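You operate a simulated robot arm through the tools that you are given. There is no shell and no other tool. Be economical: measure what you need, move in short steps, check, and stop when the job is done.

The job below is to be done with a simulated robot arm. You get a single attempt, and the scene is never put back.

JOB
Try both plug gauges in the sleeve in the grey holder and sort it by the result.
Fine: green in and red out is PASS, green out REWORK, red in SCRAP; stand the gauges back; the other sleeves stay.

The check looks at the end state, three seconds after you hand in, the way a careful person would. Anything else that was tipped, shoved, dropped, spilled or broken makes it a failure.

ROBOT AND FRAMES
A 7-joint arm with a two-finger parallel gripper, fixed in place. Base frame: the origin is at the foot of the arm, x ahead of it, y to its left, z up; the work surface is at about z = 85. Readings come in cm, degrees, newtons and seconds.
With the tool pointing down near the work surface it reaches from about 24 to 68 cm from the base axis. Its first joint turns from -66.0 to 66.0 degrees. Payload 2.4 kg.
Tool frame: the origin (TCP) lies between the finger pads and is the grasp point; the fingertips stand 3 cm ahead of it; z points along the fingers, y is the line along which they close. The gripper opens to 9.4 cm. The fingers are 2.8 cm wide and 1 cm thick; the gripper's body (5 by 9.6 cm) begins 5.5 cm behind the TCP.
Orientation is that of the tool frame in the base frame, as a unit quaternion [w, x, y, z]. With the fingers straight down and closing along the base's y, the tool's x points along the base's -x, its y along +y and its z along -z.

CONTROLS
- The arm moves only by the tool move_arm. Its argument "deltas" is one flat list of numbers, 7 for each row, row after row: the shift along the base's x, y, z in cm, then the turn, a rotation vector about the base's x, y, z in degrees, then the gripper command, from -1 (fully open) to 1 (shut), values between in proportion. In form: [dx, dy, dz, rx, ry, rz, grip, dx, dy, dz, rx, ry, rz, grip, ...]. A call has 1 to 20 rows; each row shifts and turns the commanded pose from where the row before left it. Each row takes 0.2 s and may step no farther than 5 cm and 8.6 degrees from the row before; otherwise, or with a gripper value out of range, the whole call is refused. Where a pose cannot be reached the arm comes as near as it can. A force on the tool above 70 N (or 10 N above the force at the start of the call, whichever is more), or a blocked arm, ends the call early, and 0.2 s more pass. Each finger travels about 15.3 cm/s and halts on what it meets, pressing with about 26 N; the grip force reading is that of the motor and also rises with nothing between the fingers. The clock runs only during rows and for 0.2 s after the last one: add rows that do not move to give the fingers time. The reply holds the time, the measured pose of the TCP, the force on the tool along the base axes, the opening and the grip force, in the units named above and with some noise, with the torque about the TCP (base axes, N m) and any sound that the robot's microphone picked up.
- Cameras (640 x 400 px; columns grow to the right, rows downward): "scene" is fixed at [2.55, 46.06, 145.51]; the picture's right is [-0.88, -0.48, 0.00], its down [-0.22, 0.41, -0.88] and it looks along [0.42, -0.78, -0.47] (base axes); focal length 356 px, centre (320, 200). "wrist" rides on the gripper at [7.6, 1.4, -10.2] in the tool frame; the picture's right is [-0.18, 0.98, 0.00], its down [-0.75, -0.14, -0.64] and it looks along [-0.63, -0.12, 0.77] (tool axes); focal length 243 px, centre (320, 200). There is no depth. A picture from a camera that has moved, and an enlarged one, comes with that camera's place and axes in the base frame and with its lens.
- snapshot(camera): a new picture of that camera. It takes no simulated time.
- close_up(camera, box): a new picture of the part [left, top, right, bottom] of that camera's present view, enlarged. It takes no simulated time.
- sign_off(): hands the job in; it is judged then, once.

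Work in short steps. Places have to be worked out from the pictures, the camera data and where the tool is seen: move nearer, look again, correct. Check each grasp and each placing, and mend what went wrong. You have 120 turns and 68 pictures in all, those below and enlarged ones among them. Open the gripper and draw the arm clear of the work before you hand the job in, unless the task says otherwise; then end with one line.

The tools are called by a JSON object that holds its "fn" and its "kwargs". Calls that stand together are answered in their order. move_arm: Moves the arm, as the interface text tells. Its arguments: {"type":"object","properties":{"deltas":{"type":"array"}},"required":["deltas"]} The other tools are called the same way: snapshot (camera) takes a picture; close_up (camera, box) takes an enlarged picture of a part of a camera's view; sign_off () hands the job in.

At the start:

```text
clock: 0.0
eef_pos: [29.91, -23.4, 114.87]
ee_rot: [0.001, -0.001, 1.0, 0.0]
force: [-0.8, -0.7, 0.1]
torque: [0.01, 0.02, -0.02]
gripper_width: 9.42
grasp_force: 0.0
```

scene: 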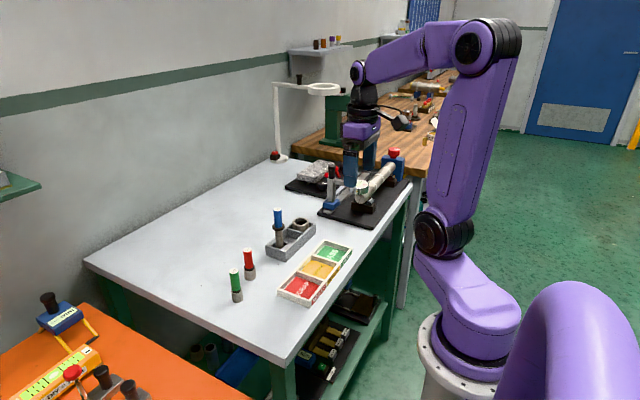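
wrist: 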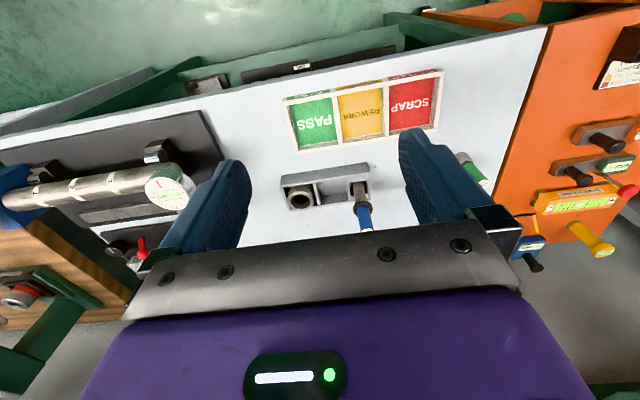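

The scene shows a grey block with a sleeve and a blue-handled item, green and red gauges on the table, and a three-field tray. I'll enlarge these first.

{"fn": "close_up", "kwargs": {"camera": "scene", "box": [210, 190, 370, 310]}}

{"fn": "close_up", "kwargs": {"camera": "wrist", "box": [250, 60, 510, 240]}}

{"fn": "close_up", "kwargs": {"camera": "scene", "box": [260, 140, 420, 240]}}

```text
3.33 times, centred on (290, 250) of scene
camera zoom: at [2.55, 46.06, 145.51], right [-0.88, -0.48, 0.0], down [-0.22, 0.41, -0.88], along [0.42, -0.78, -0.47], focal length 1187 px, centre (420, 33)
```

zoom: 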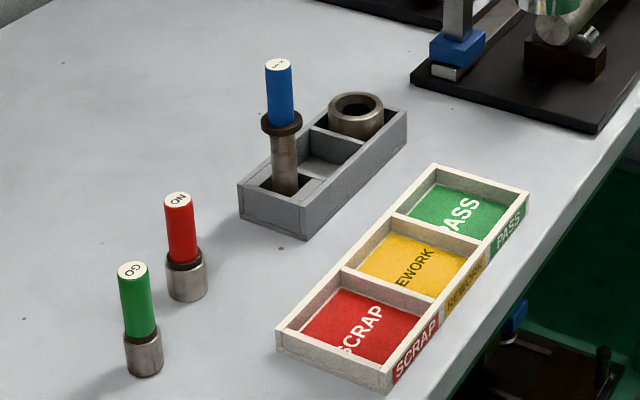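

```text
2.22 times, centred on (380, 150) of wrist
camera zoom: at [22.27, -21.79, 125.16], right [0.18, 0.98, 0.0], down [0.75, -0.14, 0.64], along [0.63, -0.12, -0.77], focal length 539 px, centre (187, 311)
```

zoom: 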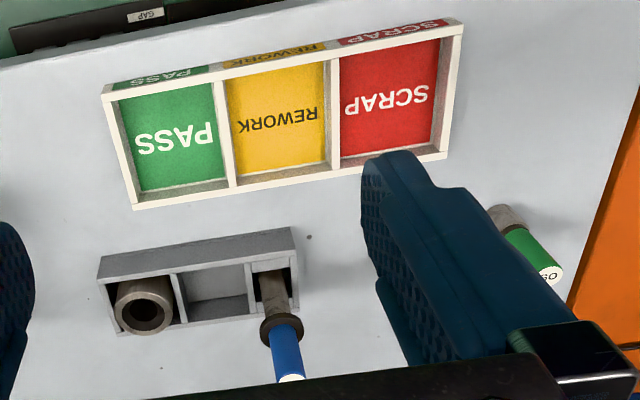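

```text
4.00 times, centred on (340, 190) of scene
camera zoom: at [2.55, 46.06, 145.51], right [-0.88, -0.48, 0.0], down [-0.22, 0.41, -0.88], along [0.42, -0.78, -0.47], focal length 1425 px, centre (240, 240)
```

zoom: 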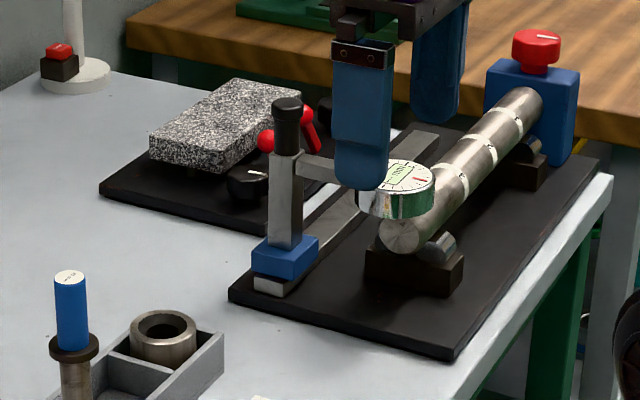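

Positions estimated: green gauge ≈(50,-1), red ≈(52.5,-9), sleeve ≈(50,-30.5), tray at x 34–43 with SCRAP/REWORK/PASS at y≈-11/-19/-27. I'll move the wrist camera over for a closer view of the gauges.

{"fn": "move_arm", "kwargs": {"deltas": [2, 4, -1, 0, 0, 0, -1, 2, 4, -1, 0, 0, 0, -1, 2, 4, -1, 0, 0, 0, -1, 0, 4, -1, 0, 0, 0, -1, 0, 0, 0, 0, 0, 0, -1]}}

{"fn": "snapshot", "kwargs": {"camera": "wrist"}}

```text
clock: 1.2
eef_pos: [36.17, -7.58, 110.81]
ee_rot: [0.0, 0.0, 1.0, 0.0]
force: [0.1, -0.4, -0.1]
torque: [0.02, 0.04, -0.02]
gripper_width: 9.41
grasp_force: 0.0
```

```text
62 pictures are left
camera wrist: at [28.43, -6.07, 121.17], right [0.18, 0.98, 0.0], down [0.75, -0.14, 0.64], along [0.63, -0.12, -0.77], focal length 243 px, centre (320, 200)
```

wrist: 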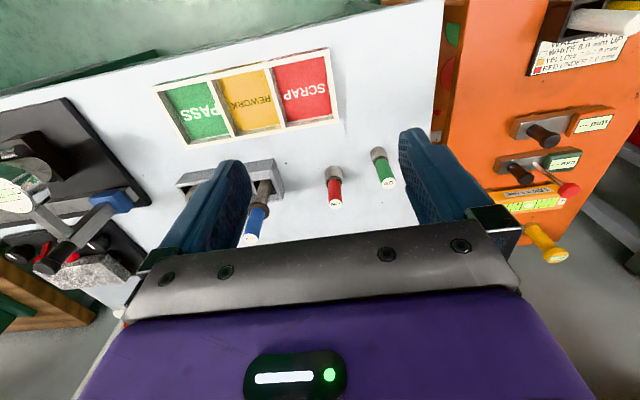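

{"fn": "close_up", "kwargs": {"camera": "wrist", "box": [300, 130, 420, 220]}}

{"fn": "close_up", "kwargs": {"camera": "scene", "box": [215, 235, 275, 310]}}

{"fn": "close_up", "kwargs": {"camera": "scene", "box": [255, 200, 335, 260]}}

```text
4.44 times, centred on (360, 175) of wrist
camera zoom: at [28.43, -6.07, 121.17], right [0.18, 0.98, 0.0], down [0.75, -0.14, 0.64], along [0.63, -0.12, -0.77], focal length 1078 px, centre (142, 311)
```

zoom: 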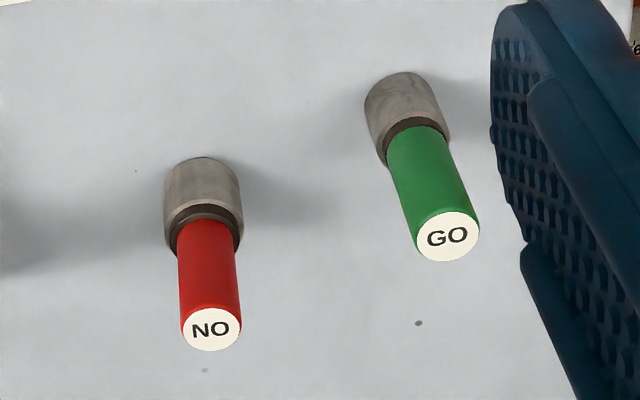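

```text
5.33 times, centred on (245, 272) of scene
camera zoom: at [2.55, 46.06, 145.51], right [-0.88, -0.48, 0.0], down [-0.22, 0.41, -0.88], along [0.42, -0.78, -0.47], focal length 1900 px, centre (720, -187)
```

zoom: 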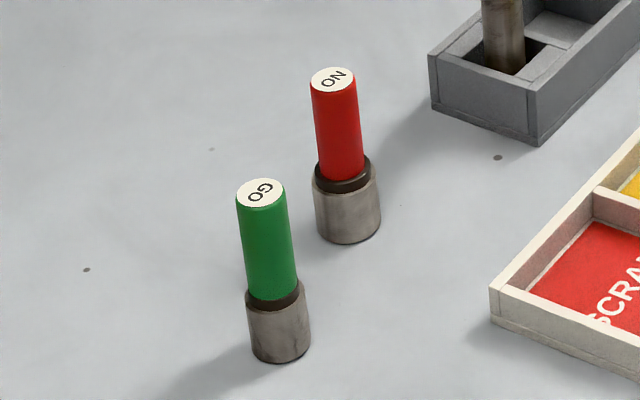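

```text
6.67 times, centred on (295, 230) of scene
camera zoom: at [2.55, 46.06, 145.51], right [-0.88, -0.48, 0.0], down [-0.22, 0.41, -0.88], along [0.42, -0.78, -0.47], focal length 2375 px, centre (487, 0)
```

zoom: 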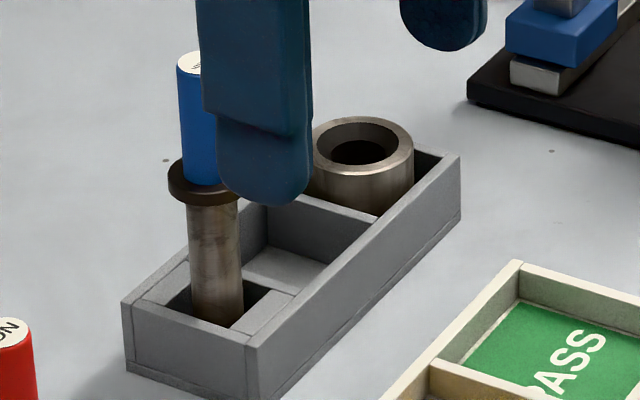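

Triangulated: green gauge top (49.5,-0.5,93.9), red top (51.9,-8.2,94.0), both ~9 cm tall. I move above green with the gripper partially open.

{"fn": "move_arm", "kwargs": {"deltas": [3.34, 1.77, -2, 0, 0, 0, -0.27, 3.34, 1.77, -2, 0, 0, 0, -0.27, 3.34, 1.77, -2, 0, 0, 0, -0.27, 3.34, 1.77, -2, 0, 0, 0, -0.27, 0, 0, 0, 0, 0, 0, -0.27]}}

{"fn": "snapshot", "kwargs": {"camera": "wrist"}}

{"fn": "close_up", "kwargs": {"camera": "scene", "box": [200, 190, 320, 310]}}

```text
clock: 2.4
eef_pos: [49.4, -0.16, 102.73]
ee_rot: [0.0, 0.0, 1.0, 0.001]
force: [-0.4, 0.4, -0.2]
torque: [0.01, 0.01, -0.02]
gripper_width: 5.96
grasp_force: 0.0
```

```text
58 pictures are left
camera wrist: at [41.71, 1.27, 113.06], right [0.18, 0.98, 0.0], down [0.75, -0.14, 0.64], along [0.63, -0.12, -0.77], focal length 243 px, centre (320, 200)
```

wrist: 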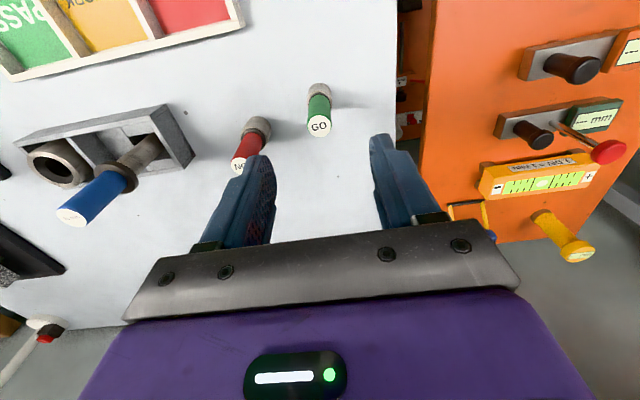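

```text
3.33 times, centred on (260, 250) of scene
camera zoom: at [2.56, 46.06, 145.51], right [-0.88, -0.48, 0.0], down [-0.22, 0.41, -0.88], along [0.42, -0.78, -0.47], focal length 1187 px, centre (520, 33)
```

zoom: 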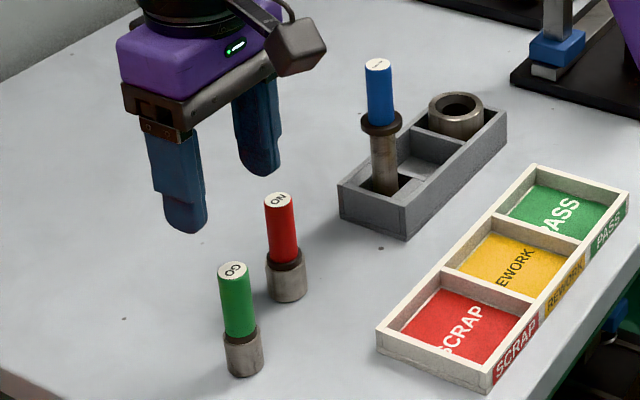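

Green top re-measured at (49.7,-0.35); descending 10.7 cm with slight correction, then checking.

{"fn": "move_arm", "kwargs": {"deltas": [0.2, -0.22, -3, 0, 0, 0, -0.27, 0, 0, -3, 0, 0, 0, -0.27, 0, 0, -2.7, 0, 0, 0, -0.27, 0, 0, -2, 0, 0, 0, -0.27, 0, 0, 0, 0, 0, 0, -0.27]}}

{"fn": "snapshot", "kwargs": {"camera": "wrist"}}

{"fn": "close_up", "kwargs": {"camera": "scene", "box": [190, 220, 310, 310]}}

```text
clock: 3.6
eef_pos: [49.68, -0.57, 92.05]
ee_rot: [0.0, 0.0, 1.0, 0.0]
force: [-0.4, -0.7, -0.4]
torque: [0.0, 0.01, 0.0]
gripper_width: 5.96
grasp_force: 0.0
```

```text
56 pictures are left
camera wrist: at [41.95, 0.97, 102.3], right [0.18, 0.98, 0.0], down [0.75, -0.14, 0.64], along [0.63, -0.12, -0.77], focal length 243 px, centre (320, 200)
```

wrist: 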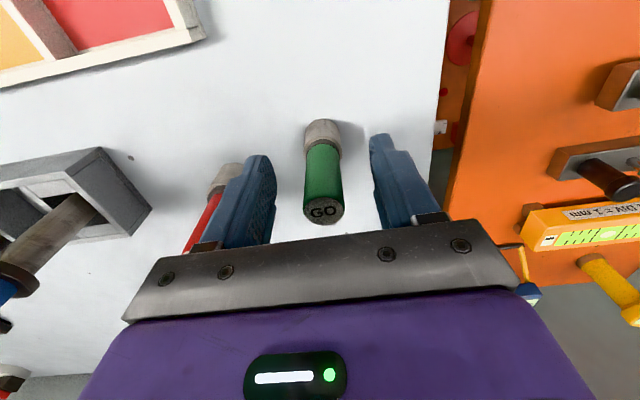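

```text
4.44 times, centred on (250, 265) of scene
camera zoom: at [2.55, 46.06, 145.51], right [-0.88, -0.48, 0.0], down [-0.22, 0.41, -0.88], along [0.42, -0.78, -0.47], focal length 1583 px, centre (631, -89)
```

zoom: 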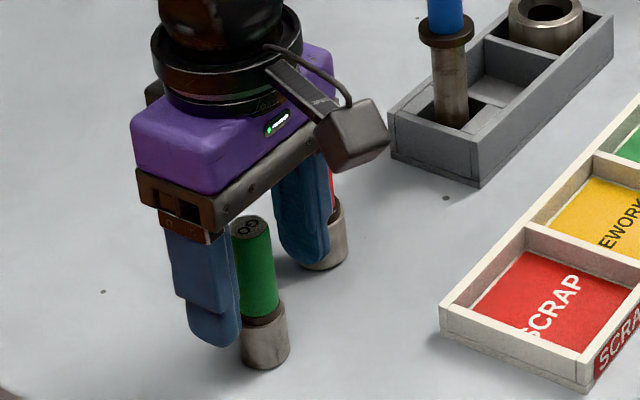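

Gauge is centred between the fingers within ~0.2 cm. Nudge and close.

{"fn": "move_arm", "kwargs": {"deltas": [-0.1, 0.2, 0, 0, 0, 0, -0.27, 0, 0, 0, 0, 0, 0, 0.1, 0, 0, 0, 0, 0, 0, 0.4, 0, 0, 0, 0, 0, 0, 0.7, 0, 0, 0, 0, 0, 0, 1, 0, 0, 0, 0, 0, 0, 1]}}

{"fn": "snapshot", "kwargs": {"camera": "wrist"}}

```text
clock: 5.0
eef_pos: [49.55, -0.4, 92.0]
ee_rot: [0.001, 0.0, 1.0, 0.0]
force: [-0.3, -0.9, 0.7]
torque: [-0.04, 0.05, -0.01]
gripper_width: 2.04
grasp_force: 26.3
```

```text
54 pictures are left
camera wrist: at [41.82, 1.23, 102.34], right [0.18, 0.98, 0.0], down [0.75, -0.14, 0.64], along [0.63, -0.12, -0.77], focal length 243 px, centre (320, 200)
```

wrist: 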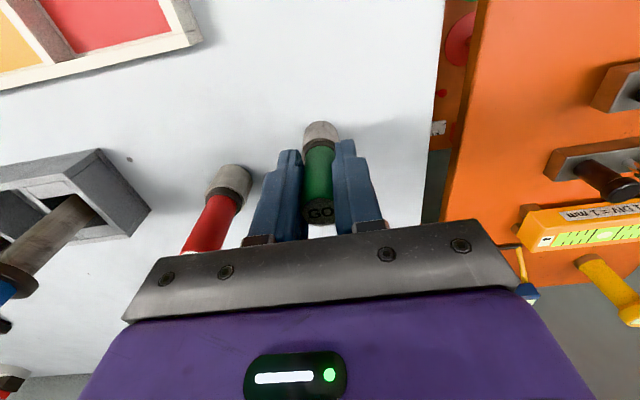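

Green is gripped (2.04 cm handle). Lifting 16 cm to clear everything.

{"fn": "move_arm", "kwargs": {"deltas": [0, 0, 2, 0, 0, 0, 1, 0, 0, 4, 0, 0, 0, 1, 0, 0, 4, 0, 0, 0, 1, 0, 0, 4, 0, 0, 0, 1, 0, 0, 2, 0, 0, 0, 1, 0, 0, 0, 0, 0, 0, 1]}}

{"fn": "snapshot", "kwargs": {"camera": "wrist"}}

```text
clock: 6.4
eef_pos: [49.33, -0.32, 108.26]
ee_rot: [0.0, 0.0, 1.0, 0.0]
force: [0.4, 0.3, -1.3]
torque: [-0.01, -0.03, 0.03]
gripper_width: 2.04
grasp_force: 26.0
```

```text
53 pictures are left
camera wrist: at [41.65, 1.17, 118.59], right [0.18, 0.98, 0.0], down [0.75, -0.14, 0.64], along [0.63, -0.12, -0.77], focal length 243 px, centre (320, 200)
```

wrist: 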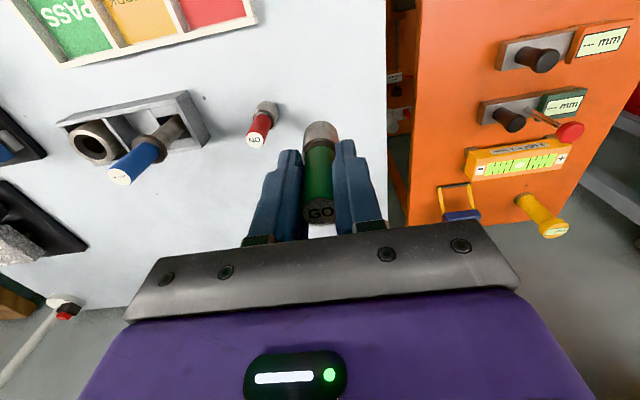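

Now carrying it over the blue tool (top ≈ z 99) to above the sleeve at about y −30.

{"fn": "move_arm", "kwargs": {"deltas": [0, -3, 2, 0, 0, 0, 1, 0.1, -4, 0, 0, 0, 0, 1, 0.1, -4, 0, 0, 0, 0, 1, 0.1, -4, 0, 0, 0, 0, 1, 0.1, -4, 0, 0, 0, 0, 1, 0.1, -4, 0, 0, 0, 0, 1, 0.1, -4, 0, 0, 0, 0, 1, 0, -3, 0, 0, 0, 0, 1, 0, 0, 0, 0, 0, 0, 1]}}

{"fn": "snapshot", "kwargs": {"camera": "wrist"}}

{"fn": "close_up", "kwargs": {"camera": "scene", "box": [255, 140, 351, 260]}}

```text
clock: 8.4
eef_pos: [50.18, -30.27, 110.11]
ee_rot: [0.001, -0.001, 1.0, 0.0]
force: [1.0, 0.1, -1.7]
torque: [-0.03, 0.02, 0.03]
gripper_width: 2.04
grasp_force: 26.2
```

```text
52 pictures are left
camera wrist: at [42.51, -28.84, 120.36], right [0.18, 0.98, 0.0], down [0.75, -0.14, 0.64], along [0.63, -0.12, -0.77], focal length 243 px, centre (320, 200)
```

wrist: 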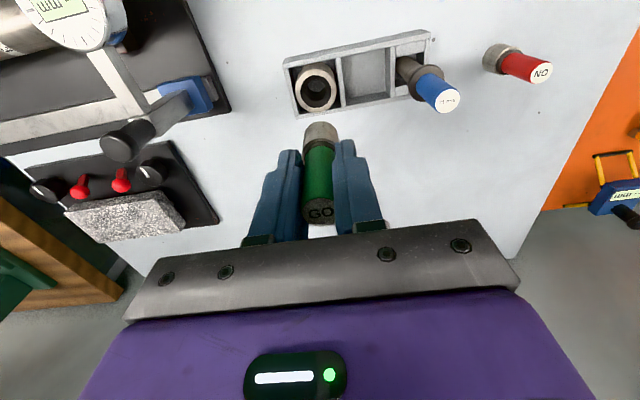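

```text
3.33 times, centred on (303, 200) of scene
camera zoom: at [2.56, 46.05, 145.51], right [-0.88, -0.48, 0.0], down [-0.22, 0.41, -0.88], along [0.42, -0.78, -0.47], focal length 1187 px, centre (377, 200)
```

zoom: 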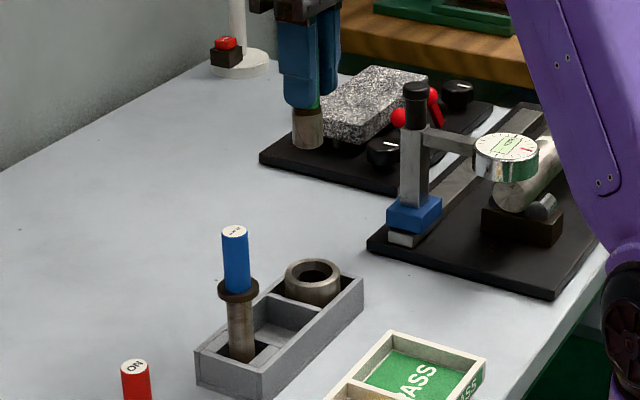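

Enlarging the sleeve from the wrist and scene to fix its centre.

{"fn": "close_up", "kwargs": {"camera": "wrist", "box": [272, 50, 368, 110]}}

{"fn": "close_up", "kwargs": {"camera": "scene", "box": [275, 205, 323, 235]}}

```text
6.67 times, centred on (320, 80) of wrist
camera zoom: at [42.51, -28.84, 120.36], right [0.18, 0.98, 0.0], down [0.75, -0.14, 0.64], along [0.63, -0.12, -0.77], focal length 1618 px, centre (320, 1000)
```

zoom: 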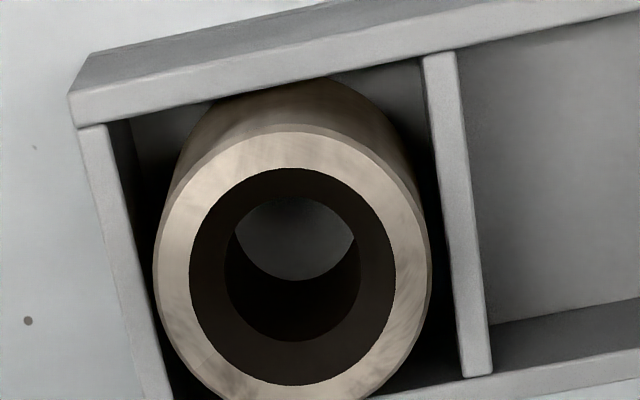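

```text
13.33 times, centred on (299, 220) of scene
camera zoom: at [2.56, 46.05, 145.51], right [-0.88, -0.48, 0.0], down [-0.22, 0.41, -0.88], along [0.42, -0.78, -0.47], focal length 4749 px, centre (600, -67)
```

zoom: 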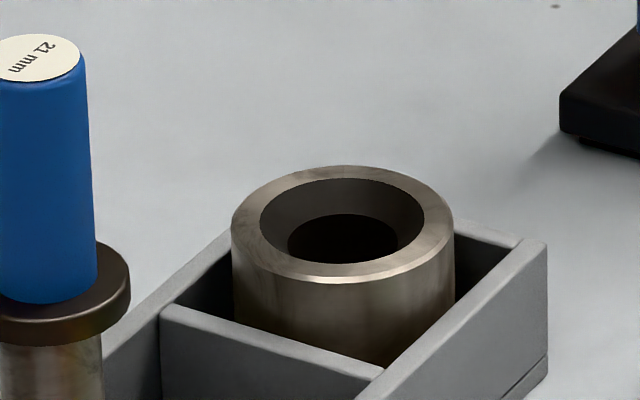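

Sleeve mouth is at ≈(50.7,−30.9,90.2) with a generous funnel lead-in (mouth ≈3.7, bore ≈2.6). Lowering so the plug hovers ~2.5 cm above it.

{"fn": "move_arm", "kwargs": {"deltas": [0.3, -0.3, -3, 0, 0, 0, 1, 0.3, -0.3, -3, 0, 0, 0, 1, 0, 0, -3, 0, 0, 0, 1, 0, 0, -1.5, 0, 0, 0, 1, 0, 0, 0, 0, 0, 0, 1, 0, 0, 0, 0, 0, 0, 1]}}

{"fn": "close_up", "kwargs": {"camera": "wrist", "box": [240, 80, 400, 180]}}

{"fn": "close_up", "kwargs": {"camera": "scene", "box": [259, 185, 339, 235]}}

```text
clock: 9.8
eef_pos: [50.53, -30.85, 99.67]
ee_rot: [0.0, 0.0, 1.0, 0.0]
force: [0.2, 0.1, -1.3]
torque: [-0.03, 0.0, 0.02]
gripper_width: 2.03
grasp_force: 25.8
```

```text
4.00 times, centred on (320, 130) of wrist
camera zoom: at [42.83, -29.35, 109.92], right [0.18, 0.98, 0.0], down [0.75, -0.14, 0.64], along [0.63, -0.12, -0.77], focal length 970 px, centre (320, 480)
```

zoom: 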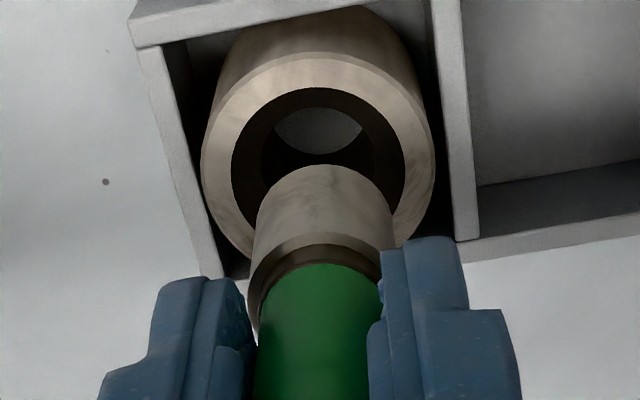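

```text
8.00 times, centred on (299, 210) of scene
camera zoom: at [2.56, 46.05, 145.51], right [-0.88, -0.48, 0.0], down [-0.22, 0.41, -0.88], along [0.42, -0.78, -0.47], focal length 2850 px, centre (488, 120)
```

zoom: 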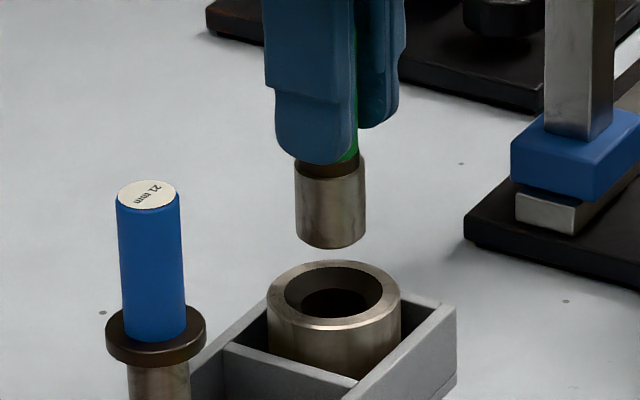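

The plug is aligned to within ~0.1 cm (needs −0.1 in y). I correct that and lower into the funnel, watching force.

{"fn": "move_arm", "kwargs": {"deltas": [0, -0.1, -1, 0, 0, 0, 1, 0, 0, -1, 0, 0, 0, 1, 0, 0, -0.5, 0, 0, 0, 1, 0, 0, -0.4, 0, 0, 0, 1, 0, 0, 0, 0, 0, 0, 1]}}

{"fn": "close_up", "kwargs": {"camera": "wrist", "box": [240, 80, 400, 180]}}

```text
clock: 11.0
eef_pos: [50.71, -30.88, 96.73]
ee_rot: [0.0, 0.0, 1.0, 0.0]
force: [0.4, 0.3, -1.6]
torque: [0.03, 0.01, 0.04]
gripper_width: 2.05
grasp_force: 26.0
```

```text
4.00 times, centred on (320, 130) of wrist
camera zoom: at [43.03, -29.34, 107.07], right [0.18, 0.98, 0.0], down [0.75, -0.14, 0.64], along [0.63, -0.12, -0.77], focal length 970 px, centre (320, 480)
```

zoom: 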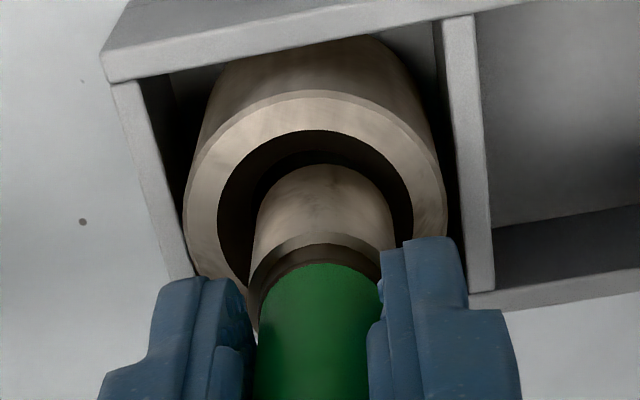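

Plug hovers in the funnel mouth, still ~0.14 too far +y. Correct and check from the scene camera.

{"fn": "move_arm", "kwargs": {"deltas": [-0.05, -0.13, 0, 0, 0, 0, 1, 0, 0, 0, 0, 0, 0, 1]}}

{"fn": "close_up", "kwargs": {"camera": "scene", "box": [279, 195, 327, 225]}}

```text
clock: 11.6
eef_pos: [50.61, -31.01, 96.82]
ee_rot: [-0.001, 0.0, 1.0, -0.001]
force: [1.3, 0.3, -1.7]
torque: [-0.03, 0.01, -0.04]
gripper_width: 2.04
grasp_force: 26.2
```

```text
13.33 times, centred on (303, 210) of scene
camera zoom: at [2.56, 46.05, 145.51], right [-0.88, -0.48, 0.0], down [-0.22, 0.41, -0.88], along [0.42, -0.78, -0.47], focal length 4749 px, centre (547, 67)
```

zoom: 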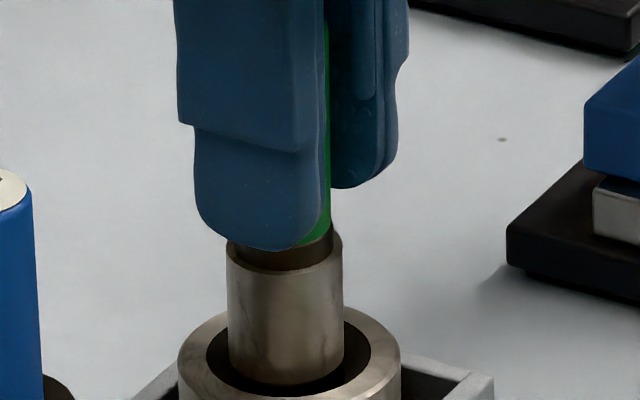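

Scene shows it within 0.07 cm. Small −x tweak, then lower another 1.2 cm slowly.

{"fn": "move_arm", "kwargs": {"deltas": [-0.08, 0, -0.2, 0, 0, 0, 1, 0, 0, -0.3, 0, 0, 0, 1, 0, 0, -0.3, 0, 0, 0, 1, 0, 0, 0, 0, 0, 0, 1]}}

```text
clock: 12.6
eef_pos: [50.62, -31.01, 96.15]
ee_rot: [0.003, -0.001, 1.0, -0.001]
force: [-0.2, 4.4, 27.1]
torque: [0.41, -0.12, 0.01]
gripper_width: 2.05
grasp_force: 25.9
```

Contact: 27 N with the plug ~1 cm below the mouth. Checking whether it's seated on the funnel or off-centre.

{"fn": "close_up", "kwargs": {"camera": "wrist", "box": [260, 90, 388, 170]}}

{"fn": "close_up", "kwargs": {"camera": "scene", "box": [279, 195, 327, 225]}}

```text
5.00 times, centred on (324, 130) of wrist
camera zoom: at [42.86, -29.46, 106.41], right [0.18, 0.98, 0.0], down [0.75, -0.14, 0.65], along [0.64, -0.12, -0.76], focal length 1213 px, centre (300, 550)
```

zoom: 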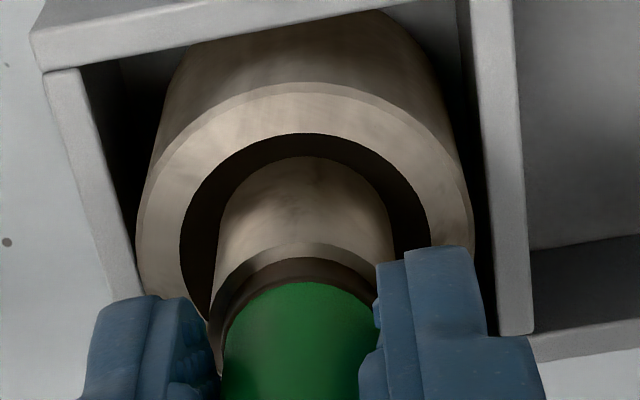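

```text
13.33 times, centred on (303, 210) of scene
camera zoom: at [2.51, 46.1, 145.5], right [-0.88, -0.48, 0.0], down [-0.22, 0.41, -0.88], along [0.42, -0.78, -0.47], focal length 4749 px, centre (547, 67)
```

zoom: 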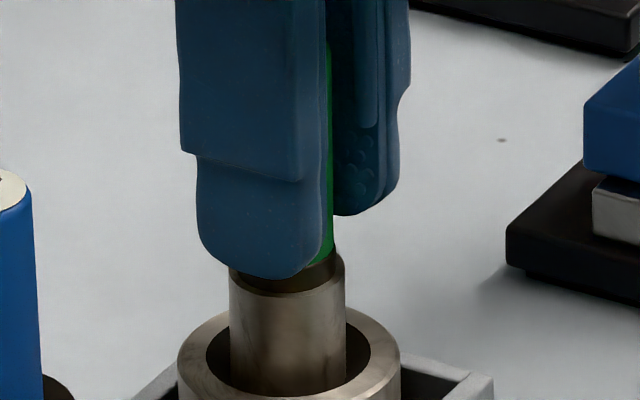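

Views show it centred to ~0.05 cm, so it could be near-fit or rim contact. Side force is +y, so I try small lateral moves following it at light pressure.

{"fn": "move_arm", "kwargs": {"deltas": [0, 0.06, 0, 0, 0, 0, 1, 0, 0, 0, 0, 0, 0, 1]}}

```text
clock: 13.2
eef_pos: [50.59, -31.03, 96.09]
ee_rot: [0.002, -0.001, 1.0, -0.002]
force: [4.3, 3.3, 22.9]
torque: [-0.14, -0.32, -0.08]
gripper_width: 2.03
grasp_force: 26.1
```

Forces point to contact on the −x/−y side; shift +x,+y slightly.

{"fn": "move_arm", "kwargs": {"deltas": [0.06, 0.05, 0, 0, 0, 0, 1, 0, 0, 0, 0, 0, 0, 1]}}

{"fn": "move_arm", "kwargs": {"deltas": [0.04, 0.04, 0, 0, 0, 0, 1, 0, 0, 0, 0, 0, 0, 1]}}

```text
clock: 13.8
eef_pos: [50.51, -30.96, 96.04]
ee_rot: [0.0, 0.0, 1.0, 0.0]
force: [5.7, -0.5, 16.4]
torque: [-0.15, -0.37, -0.04]
gripper_width: 2.02
grasp_force: 25.8
```

```text
clock: 14.4
eef_pos: [50.67, -30.89, 96.02]
ee_rot: [0.0, 0.0, 1.0, 0.001]
force: [4.8, -2.9, 9.6]
torque: [-0.25, -0.33, -0.03]
gripper_width: 2.05
grasp_force: 25.8
```

Vertical force is falling as it centres (now 9.6 N). Continue +x, slightly back −y, and press 0.15.

{"fn": "move_arm", "kwargs": {"deltas": [0.06, -0.02, 0, 0, 0, 0, 1, 0, 0, -0.15, 0, 0, 0, 1, 0, 0, 0, 0, 0, 0, 1]}}

```text
clock: 15.2
eef_pos: [50.55, -30.94, 95.98]
ee_rot: [0.001, 0.0, 1.0, -0.001]
force: [-2.8, -1.3, 23.4]
torque: [-0.28, 0.1, -0.07]
gripper_width: 2.02
grasp_force: 26.4
```

It now sits ~1.2 cm below the mouth with almost no side force, like resting on a ring. I'll do a small circular search under light pressure to see whether it drops.

{"fn": "move_arm", "kwargs": {"deltas": [-0.03, 0, 0, 0, 0, 0, 1, 0, 0.06, 0, 0, 0, 0, 1, 0, 0, 0, 0, 0, 0, 1]}}

{"fn": "move_arm", "kwargs": {"deltas": [0, -0.06, 0, 0, 0, 0, 1, 0, -0.06, 0, 0, 0, 0, 1, 0, 0, 0, 0, 0, 0, 1]}}

{"fn": "move_arm", "kwargs": {"deltas": [0.06, 0.06, 0, 0, 0, 0, 1, 0.06, 0, 0, 0, 0, 0, 1, 0, 0, 0, 0, 0, 0, 1]}}

```text
clock: 16.0
eef_pos: [50.67, -31.0, 95.81]
ee_rot: [0.001, 0.001, 1.0, -0.001]
force: [-1.0, -3.9, 17.6]
torque: [0.09, -0.08, 0.0]
gripper_width: 2.03
grasp_force: 26.0
```

```text
clock: 16.8
eef_pos: [50.66, -30.92, 95.79]
ee_rot: [0.0, -0.001, 1.0, 0.0]
force: [4.1, -4.7, 9.6]
torque: [-0.37, -0.29, -0.05]
gripper_width: 2.04
grasp_force: 25.9
```

```text
clock: 17.6
eef_pos: [50.6, -30.78, 95.78]
ee_rot: [-0.001, 0.0, 1.0, 0.001]
force: [-2.0, -3.8, 6.3]
torque: [-0.33, 0.14, 0.02]
gripper_width: 2.01
grasp_force: 26.1
```

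Force is down to 6 N at the commanded height – it keeps sinking. Press a further 0.3 cm.

{"fn": "move_arm", "kwargs": {"deltas": [0, 0, -0.15, 0, 0, 0, 1, 0, 0, -0.15, 0, 0, 0, 1, 0, 0, 0, 0, 0, 0, 1]}}

{"fn": "close_up", "kwargs": {"camera": "scene", "box": [279, 195, 327, 225]}}

{"fn": "close_up", "kwargs": {"camera": "wrist", "box": [260, 90, 388, 170]}}

```text
clock: 18.4
eef_pos: [50.6, -30.83, 95.98]
ee_rot: [0.001, -0.001, 1.0, -0.001]
force: [-12.0, 2.8, 35.0]
torque: [0.34, 0.44, -0.01]
gripper_width: 2.02
grasp_force: 26.0
```

```text
13.33 times, centred on (303, 210) of scene
camera zoom: at [2.46, 46.1, 145.5], right [-0.88, -0.48, 0.0], down [-0.22, 0.41, -0.88], along [0.42, -0.78, -0.47], focal length 4749 px, centre (547, 67)
```

zoom: 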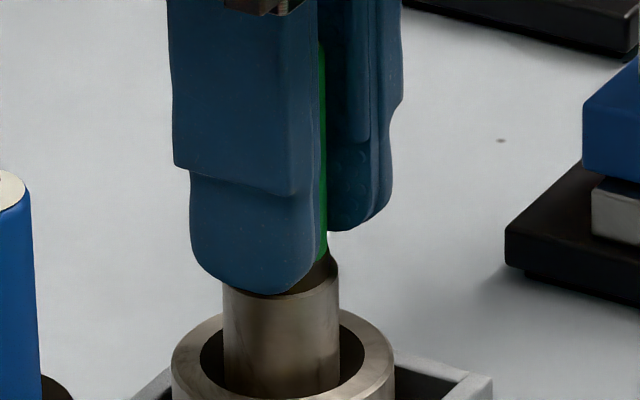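

```text
5.00 times, centred on (324, 130) of wrist
camera zoom: at [42.99, -29.35, 106.1], right [0.18, 0.98, 0.0], down [0.75, -0.14, 0.64], along [0.63, -0.12, -0.77], focal length 1213 px, centre (300, 550)
```

zoom: 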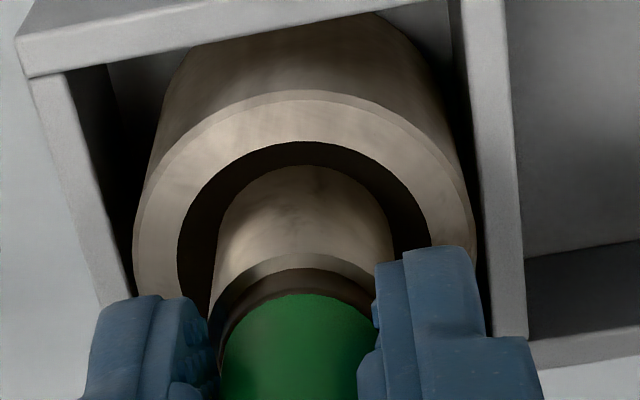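

The sleeve slid a little and the gauge slipped slightly in the grip; it is not entering. I relax the pressure and release briefly so the gauge can self-centre in the funnel, caged by the fingers.

{"fn": "move_arm", "kwargs": {"deltas": [0, 0, 0.25, 0, 0, 0, 1, 0, 0, 0, 0, 0, 0, 1, 0, 0, 0, 0, 0, 0, 0.45, 0, 0, 0, 0, 0, 0, 0.45, 0, 0, 0, 0, 0, 0, 0.45]}}

{"fn": "close_up", "kwargs": {"camera": "scene", "box": [279, 195, 327, 225]}}

{"fn": "close_up", "kwargs": {"camera": "wrist", "box": [256, 90, 384, 240]}}

```text
clock: 19.6
eef_pos: [50.63, -30.74, 95.76]
ee_rot: [0.0, -0.002, 1.0, -0.001]
force: [-0.4, -0.3, 0.4]
torque: [-0.02, 0.03, 0.04]
gripper_width: 2.6
grasp_force: 0.0
```

```text
13.33 times, centred on (303, 210) of scene
camera zoom: at [2.55, 46.06, 145.51], right [-0.88, -0.48, 0.0], down [-0.22, 0.41, -0.88], along [0.42, -0.78, -0.47], focal length 4749 px, centre (547, 67)
```

zoom: 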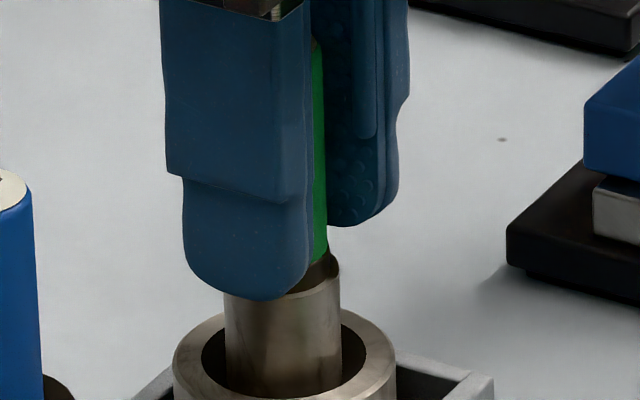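

```text
2.67 times, centred on (320, 165) of wrist
camera zoom: at [43.02, -29.31, 106.1], right [0.18, 0.98, 0.0], down [0.75, -0.14, 0.64], along [0.63, -0.12, -0.77], focal length 647 px, centre (320, 293)
```

zoom: 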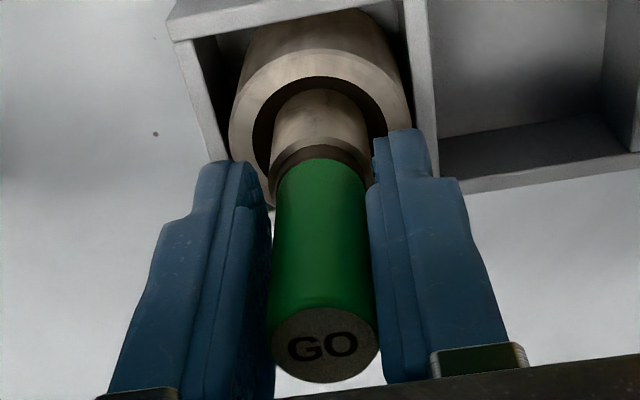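

Released, the gauge stands upright in the funnel and did not drop; comparing plug visible length before/after shows none of it entered the bore. I regrip and press once more from the self-centred position to be sure.

{"fn": "move_arm", "kwargs": {"deltas": [0, 0, 0, 0, 0, 0, 0.7, 0, 0, 0, 0, 0, 0, 1, 0, 0, 0, 0, 0, 0, 1, 0, 0, -0.15, 0, 0, 0, 1, 0, 0, -0.1, 0, 0, 0, 1, 0, 0, 0, 0, 0, 0, 1]}}

{"fn": "close_up", "kwargs": {"camera": "wrist", "box": [260, 90, 388, 170]}}

```text
clock: 21.0
eef_pos: [50.64, -30.92, 95.86]
ee_rot: [0.001, -0.001, 1.0, -0.001]
force: [-9.7, 8.6, 39.6]
torque: [0.54, 0.35, -0.01]
gripper_width: 2.06
grasp_force: 26.2
```

```text
5.00 times, centred on (324, 130) of wrist
camera zoom: at [42.98, -29.34, 106.07], right [0.18, 0.98, 0.0], down [0.75, -0.14, 0.65], along [0.63, -0.12, -0.76], focal length 1213 px, centre (300, 550)
```

zoom: 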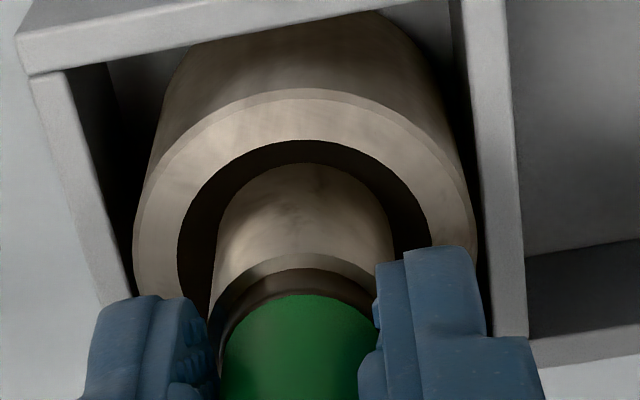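

40 N and blocked, with side force −x/+y. I follow that side force to null it while pressing, to rule out misalignment.

{"fn": "move_arm", "kwargs": {"deltas": [-0.06, 0.05, 0, 0, 0, 0, 1, 0, 0, 0, 0, 0, 0, 1]}}

{"fn": "move_arm", "kwargs": {"deltas": [-0.06, 0.05, 0, 0, 0, 0, 1, 0, 0, 0, 0, 0, 0, 1]}}

```text
clock: 21.6
eef_pos: [50.59, -30.79, 95.78]
ee_rot: [0.003, 0.0, 1.0, -0.003]
force: [-4.9, 6.0, 41.6]
torque: [0.38, 0.08, -0.07]
gripper_width: 2.04
grasp_force: 26.0
```

```text
clock: 22.2
eef_pos: [50.64, -30.88, 95.85]
ee_rot: [0.003, 0.0, 1.0, -0.003]
force: [0.2, 2.2, 35.1]
torque: [0.14, -0.2, -0.04]
gripper_width: 2.03
grasp_force: 25.8
```

With side forces nulled it still carries 35 N centred on a full ring: green does not enter. Lifting it out and checking the sleeve stays.

{"fn": "move_arm", "kwargs": {"deltas": [0, 0, 0.5, 0, 0, 0, 1, 0, 0, 2, 0, 0, 0, 1, 0, 0, 4, 0, 0, 0, 1, 0, 0, 4, 0, 0, 0, 1, 0, 0, 4, 0, 0, 0, 1, 0, 0, 2, 0, 0, 0, 1, 0, 0, 0, 0, 0, 0, 1]}}

{"fn": "close_up", "kwargs": {"camera": "scene", "box": [259, 140, 355, 240]}}

{"fn": "close_up", "kwargs": {"camera": "wrist", "box": [256, 40, 384, 240]}}

```text
clock: 23.8
eef_pos: [50.69, -30.88, 112.1]
ee_rot: [-0.001, 0.0, 1.0, 0.0]
force: [0.1, 1.0, -1.9]
torque: [-0.03, 0.01, 0.02]
gripper_width: 2.05
grasp_force: 26.4
```

```text
4.00 times, centred on (307, 190) of scene
camera zoom: at [2.56, 46.05, 145.51], right [-0.88, -0.48, 0.0], down [-0.22, 0.41, -0.88], along [0.42, -0.78, -0.47], focal length 1425 px, centre (372, 240)
```

zoom: 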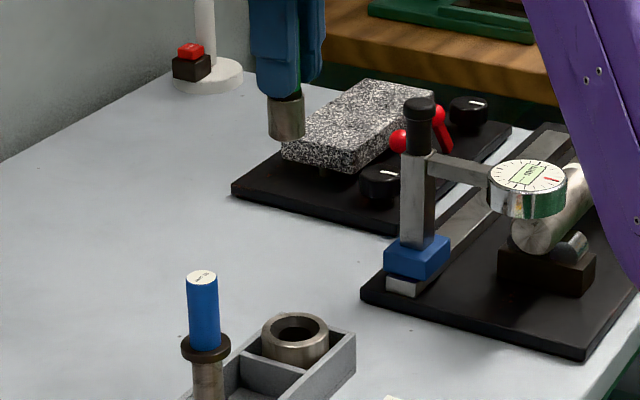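

```text
2.00 times, centred on (320, 140) of wrist
camera zoom: at [43.03, -29.3, 122.44], right [0.18, 0.98, 0.0], down [0.75, -0.14, 0.64], along [0.63, -0.12, -0.77], focal length 485 px, centre (320, 320)
```

zoom: 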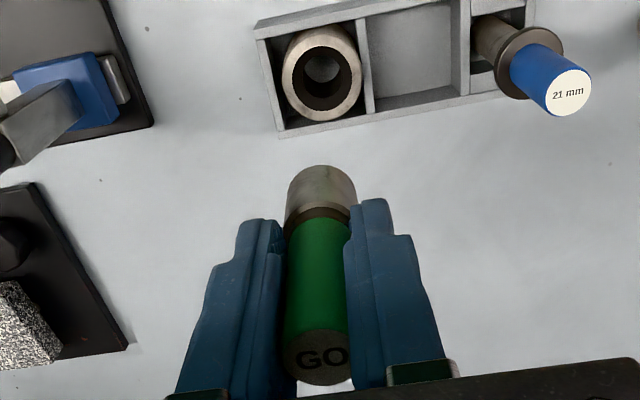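

Sleeve stays in its bay, gauge held upright. Carrying green back over its home spot (49.37, −0.34).

{"fn": "move_arm", "kwargs": {"deltas": [-0.2, 3.6, 0, 0, 0, 0, 1, -0.2, 4, 0, 0, 0, 0, 1, -0.2, 4, 0, 0, 0, 0, 1, -0.2, 4, 0, 0, 0, 0, 1, -0.2, 4, 0, 0, 0, 0, 1, -0.2, 4, 0, 0, 0, 0, 1, 0, 4, 0, 0, 0, 0, 1, 0, 3, 0, 0, 0, 0, 1, 0, 0, -4, 0, 0, 0, 1, 0, 0, -4, 0, 0, 0, 1, 0, 0, -4, 0, 0, 0, 1, 0, 0, -3, 0, 0, 0, 1, 0, 0, 0, 0, 0, 0, 1]}}

{"fn": "close_up", "kwargs": {"camera": "scene", "box": [190, 230, 310, 310]}}

```text
clock: 26.6
eef_pos: [49.42, -0.06, 96.97]
ee_rot: [0.0, 0.001, 1.0, 0.0]
force: [0.1, 0.2, -2.0]
torque: [-0.01, 0.0, -0.01]
gripper_width: 2.04
grasp_force: 25.9
```

```text
5.00 times, centred on (250, 270) of scene
camera zoom: at [2.56, 46.06, 145.51], right [-0.88, -0.48, 0.0], down [-0.22, 0.41, -0.88], along [0.42, -0.78, -0.47], focal length 1781 px, centre (670, -150)
```

zoom: 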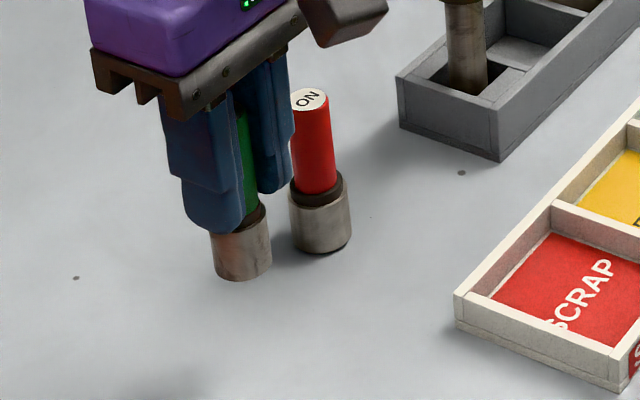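

Lowering to just above the table, then feeling for contact.

{"fn": "move_arm", "kwargs": {"deltas": [0, 0, -2.5, 0, 0, 0, 1, 0, 0, -2, 0, 0, 0, 1, 0, 0, -0.4, 0, 0, 0, 1, 0, 0, 0, 0, 0, 0, 1]}}

{"fn": "move_arm", "kwargs": {"deltas": [0, 0, -0.2, 0, 0, 0, 1, 0, 0, 0, 0, 0, 0, 1]}}

{"fn": "move_arm", "kwargs": {"deltas": [0, 0, -0.15, 0, 0, 0, 1, 0, 0, 0, 0, 0, 0, 1]}}

```text
clock: 27.6
eef_pos: [49.43, -0.25, 92.07]
ee_rot: [0.0, 0.0, 1.0, 0.0]
force: [-0.8, 1.2, -1.8]
torque: [-0.02, 0.01, -0.02]
gripper_width: 2.03
grasp_force: 26.2
```

```text
clock: 28.2
eef_pos: [49.46, -0.28, 91.87]
ee_rot: [0.0, -0.001, 1.0, 0.001]
force: [-0.7, 0.1, -0.5]
torque: [0.01, 0.01, 0.01]
gripper_width: 2.03
grasp_force: 25.9
```

```text
clock: 28.8
eef_pos: [49.46, -0.27, 91.81]
ee_rot: [0.001, 0.0, 1.0, 0.0]
force: [-0.2, -0.1, -1.7]
torque: [-0.05, 0.05, 0.0]
gripper_width: 2.03
grasp_force: 26.1
```

{"fn": "move_arm", "kwargs": {"deltas": [0, 0, -0.15, 0, 0, 0, 1, 0, 0, 0, 0, 0, 0, 1]}}

{"fn": "move_arm", "kwargs": {"deltas": [0, 0, -0.1, 0, 0, 0, 1, 0, 0, 0, 0, 0, 0, 1]}}

{"fn": "close_up", "kwargs": {"camera": "scene", "box": [215, 265, 263, 310]}}

```text
clock: 29.4
eef_pos: [49.52, -0.19, 91.69]
ee_rot: [0.002, 0.0, 1.0, 0.0]
force: [-0.9, -0.7, 2.5]
torque: [-0.06, 0.1, 0.0]
gripper_width: 2.08
grasp_force: 26.4
```

```text
clock: 30.0
eef_pos: [49.51, -0.23, 91.57]
ee_rot: [0.002, -0.001, 1.0, 0.0]
force: [-3.4, 0.4, 27.0]
torque: [0.09, 0.26, 0.01]
gripper_width: 2.02
grasp_force: 26.4
```

```text
8.89 times, centred on (239, 288) of scene
camera zoom: at [2.5, 46.06, 145.51], right [-0.88, -0.48, 0.0], down [-0.22, 0.41, -0.88], along [0.42, -0.78, -0.47], focal length 3166 px, centre (1040, -578)
```

zoom: 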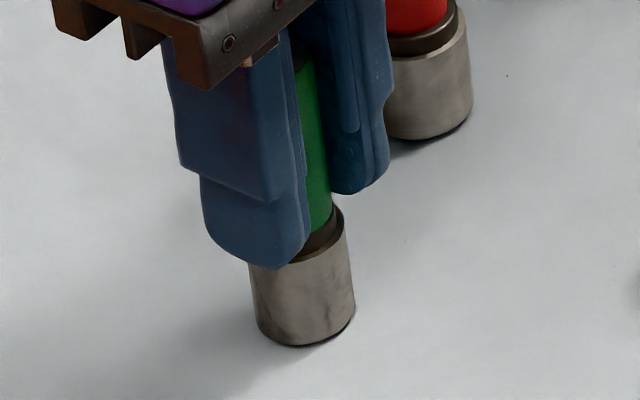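

Table contact (27 N). Relieving, opening to 4.5 cm, and rising.

{"fn": "move_arm", "kwargs": {"deltas": [0, 0, 0.12, 0, 0, 0, 1, 0, 0, 0, 0, 0, 0, 0.6, 0, 0, 0, 0, 0, 0, 0.05, 0, 0, 0, 0, 0, 0, 0.05, 0, 0, 2, 0, 0, 0, 0.05, 0, 0, 4, 0, 0, 0, 0.05, 0, 0, 4, 0, 0, 0, 0.05, 0, 0, 0, 0, 0, 0, 0.05]}}

{"fn": "close_up", "kwargs": {"camera": "scene", "box": [215, 230, 279, 310]}}

{"fn": "snapshot", "kwargs": {"camera": "wrist"}}

```text
clock: 31.8
eef_pos: [49.62, -0.26, 101.75]
ee_rot: [0.0, 0.0, 1.0, 0.0]
force: [-0.5, 0.0, 0.2]
torque: [0.0, 0.0, -0.01]
gripper_width: 4.48
grasp_force: 0.0
```

```text
5.00 times, centred on (247, 270) of scene
camera zoom: at [2.55, 46.06, 145.51], right [-0.88, -0.48, 0.0], down [-0.22, 0.41, -0.88], along [0.42, -0.78, -0.47], focal length 1781 px, centre (685, -150)
```

zoom: 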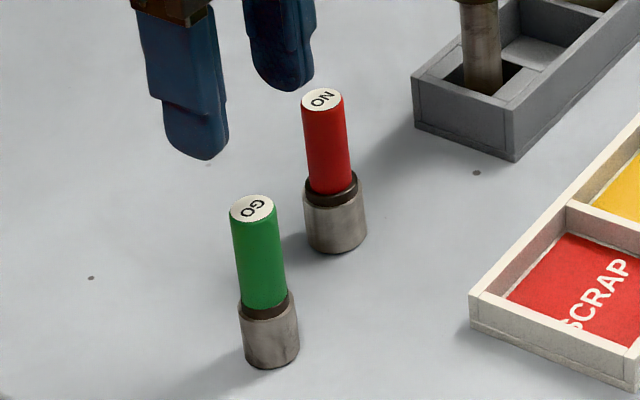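

```text
32 pictures are left
camera wrist: at [41.85, 1.29, 112.04], right [0.18, 0.98, 0.0], down [0.75, -0.14, 0.64], along [0.63, -0.12, -0.77], focal length 243 px, centre (320, 200)
```

wrist: 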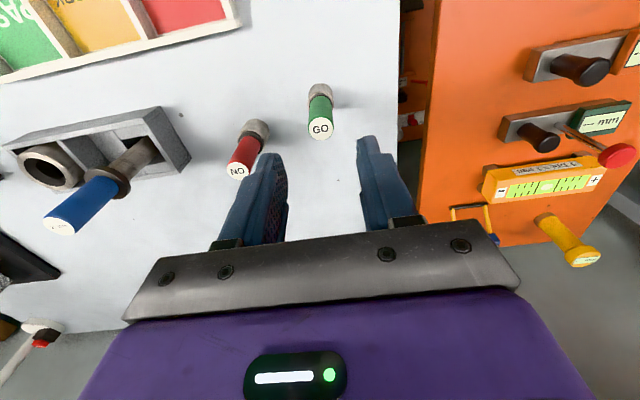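

Green stands back in place. Now over to the red gauge at ≈(51.9,−8.2) and down to grip height.

{"fn": "move_arm", "kwargs": {"deltas": [1.25, -3.93, 0, 0, 0, 0, -0.06, 1.25, -3.93, 0, 0, 0, 0, -0.06, 0, 0, -3, 0, 0, 0, -0.06, 0, 0, -2.5, 0, 0, 0, -0.06, 0, 0, 0, 0, 0, 0, -0.06]}}

{"fn": "snapshot", "kwargs": {"camera": "wrist"}}

```text
clock: 33.0
eef_pos: [51.89, -8.15, 95.96]
ee_rot: [-0.001, 0.0, 1.0, 0.0]
force: [-0.7, 0.0, 0.0]
torque: [-0.01, 0.01, 0.02]
gripper_width: 4.99
grasp_force: 0.0
```

```text
31 pictures are left
camera wrist: at [44.21, -6.63, 106.3], right [0.18, 0.98, 0.0], down [0.75, -0.14, 0.64], along [0.63, -0.12, -0.77], focal length 243 px, centre (320, 200)
```

wrist: 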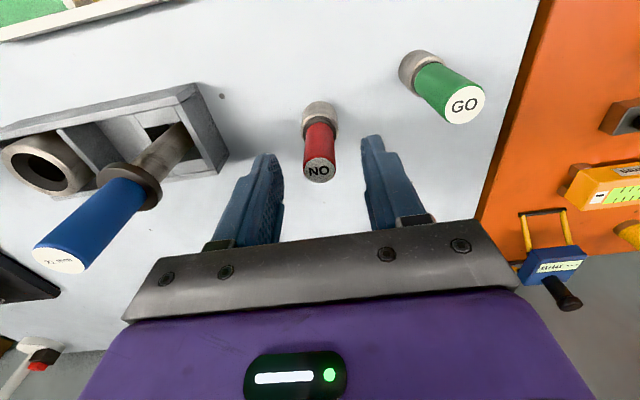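

Red is centred between the fingers. Descend 4 cm and close.

{"fn": "move_arm", "kwargs": {"deltas": [0, 0, -2, 0, 0, 0, -0.06, 0, 0, -2, 0, 0, 0, -0.06, 0, 0, 0, 0, 0, 0, -0.06, 0, 0, 0, 0, 0, 0, 0.2, 0, 0, 0, 0, 0, 0, 0.45, 0, 0, 0, 0, 0, 0, 0.7, 0, 0, 0, 0, 0, 0, 1, 0, 0, 0, 0, 0, 0, 1]}}

{"fn": "move_arm", "kwargs": {"deltas": [0, 0, 2, 0, 0, 0, 1, 0, 0, 4, 0, 0, 0, 1, 0, 0, 4, 0, 0, 0, 1, 0, 0, 4, 0, 0, 0, 1, 0, 0, 4, 0, 0, 0, 1, 0, 0, 0, 0, 0, 0, 1]}}

{"fn": "snapshot", "kwargs": {"camera": "wrist"}}

```text
clock: 34.8
eef_pos: [51.97, -8.19, 91.95]
ee_rot: [0.0, 0.0, 1.0, 0.0]
force: [0.5, -0.3, 0.4]
torque: [0.04, -0.02, 0.01]
gripper_width: 2.03
grasp_force: 26.3
```

```text
clock: 36.2
eef_pos: [51.95, -7.97, 110.41]
ee_rot: [0.0, 0.0, 1.0, 0.0]
force: [1.0, -0.8, -3.3]
torque: [0.02, 0.01, 0.01]
gripper_width: 2.05
grasp_force: 25.8
```

```text
30 pictures are left
camera wrist: at [44.29, -6.57, 120.82], right [0.18, 0.98, 0.0], down [0.75, -0.14, 0.64], along [0.63, -0.12, -0.77], focal length 243 px, centre (320, 200)
```

wrist: 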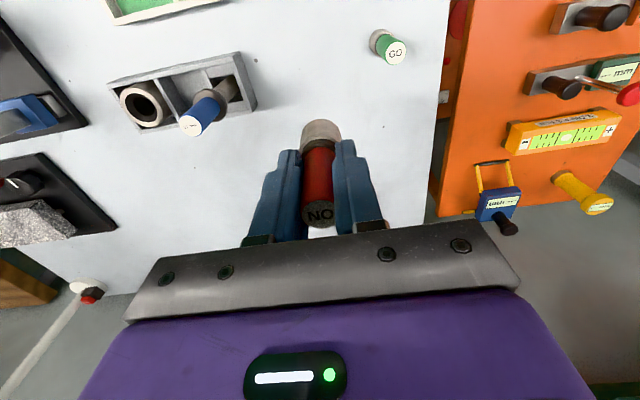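

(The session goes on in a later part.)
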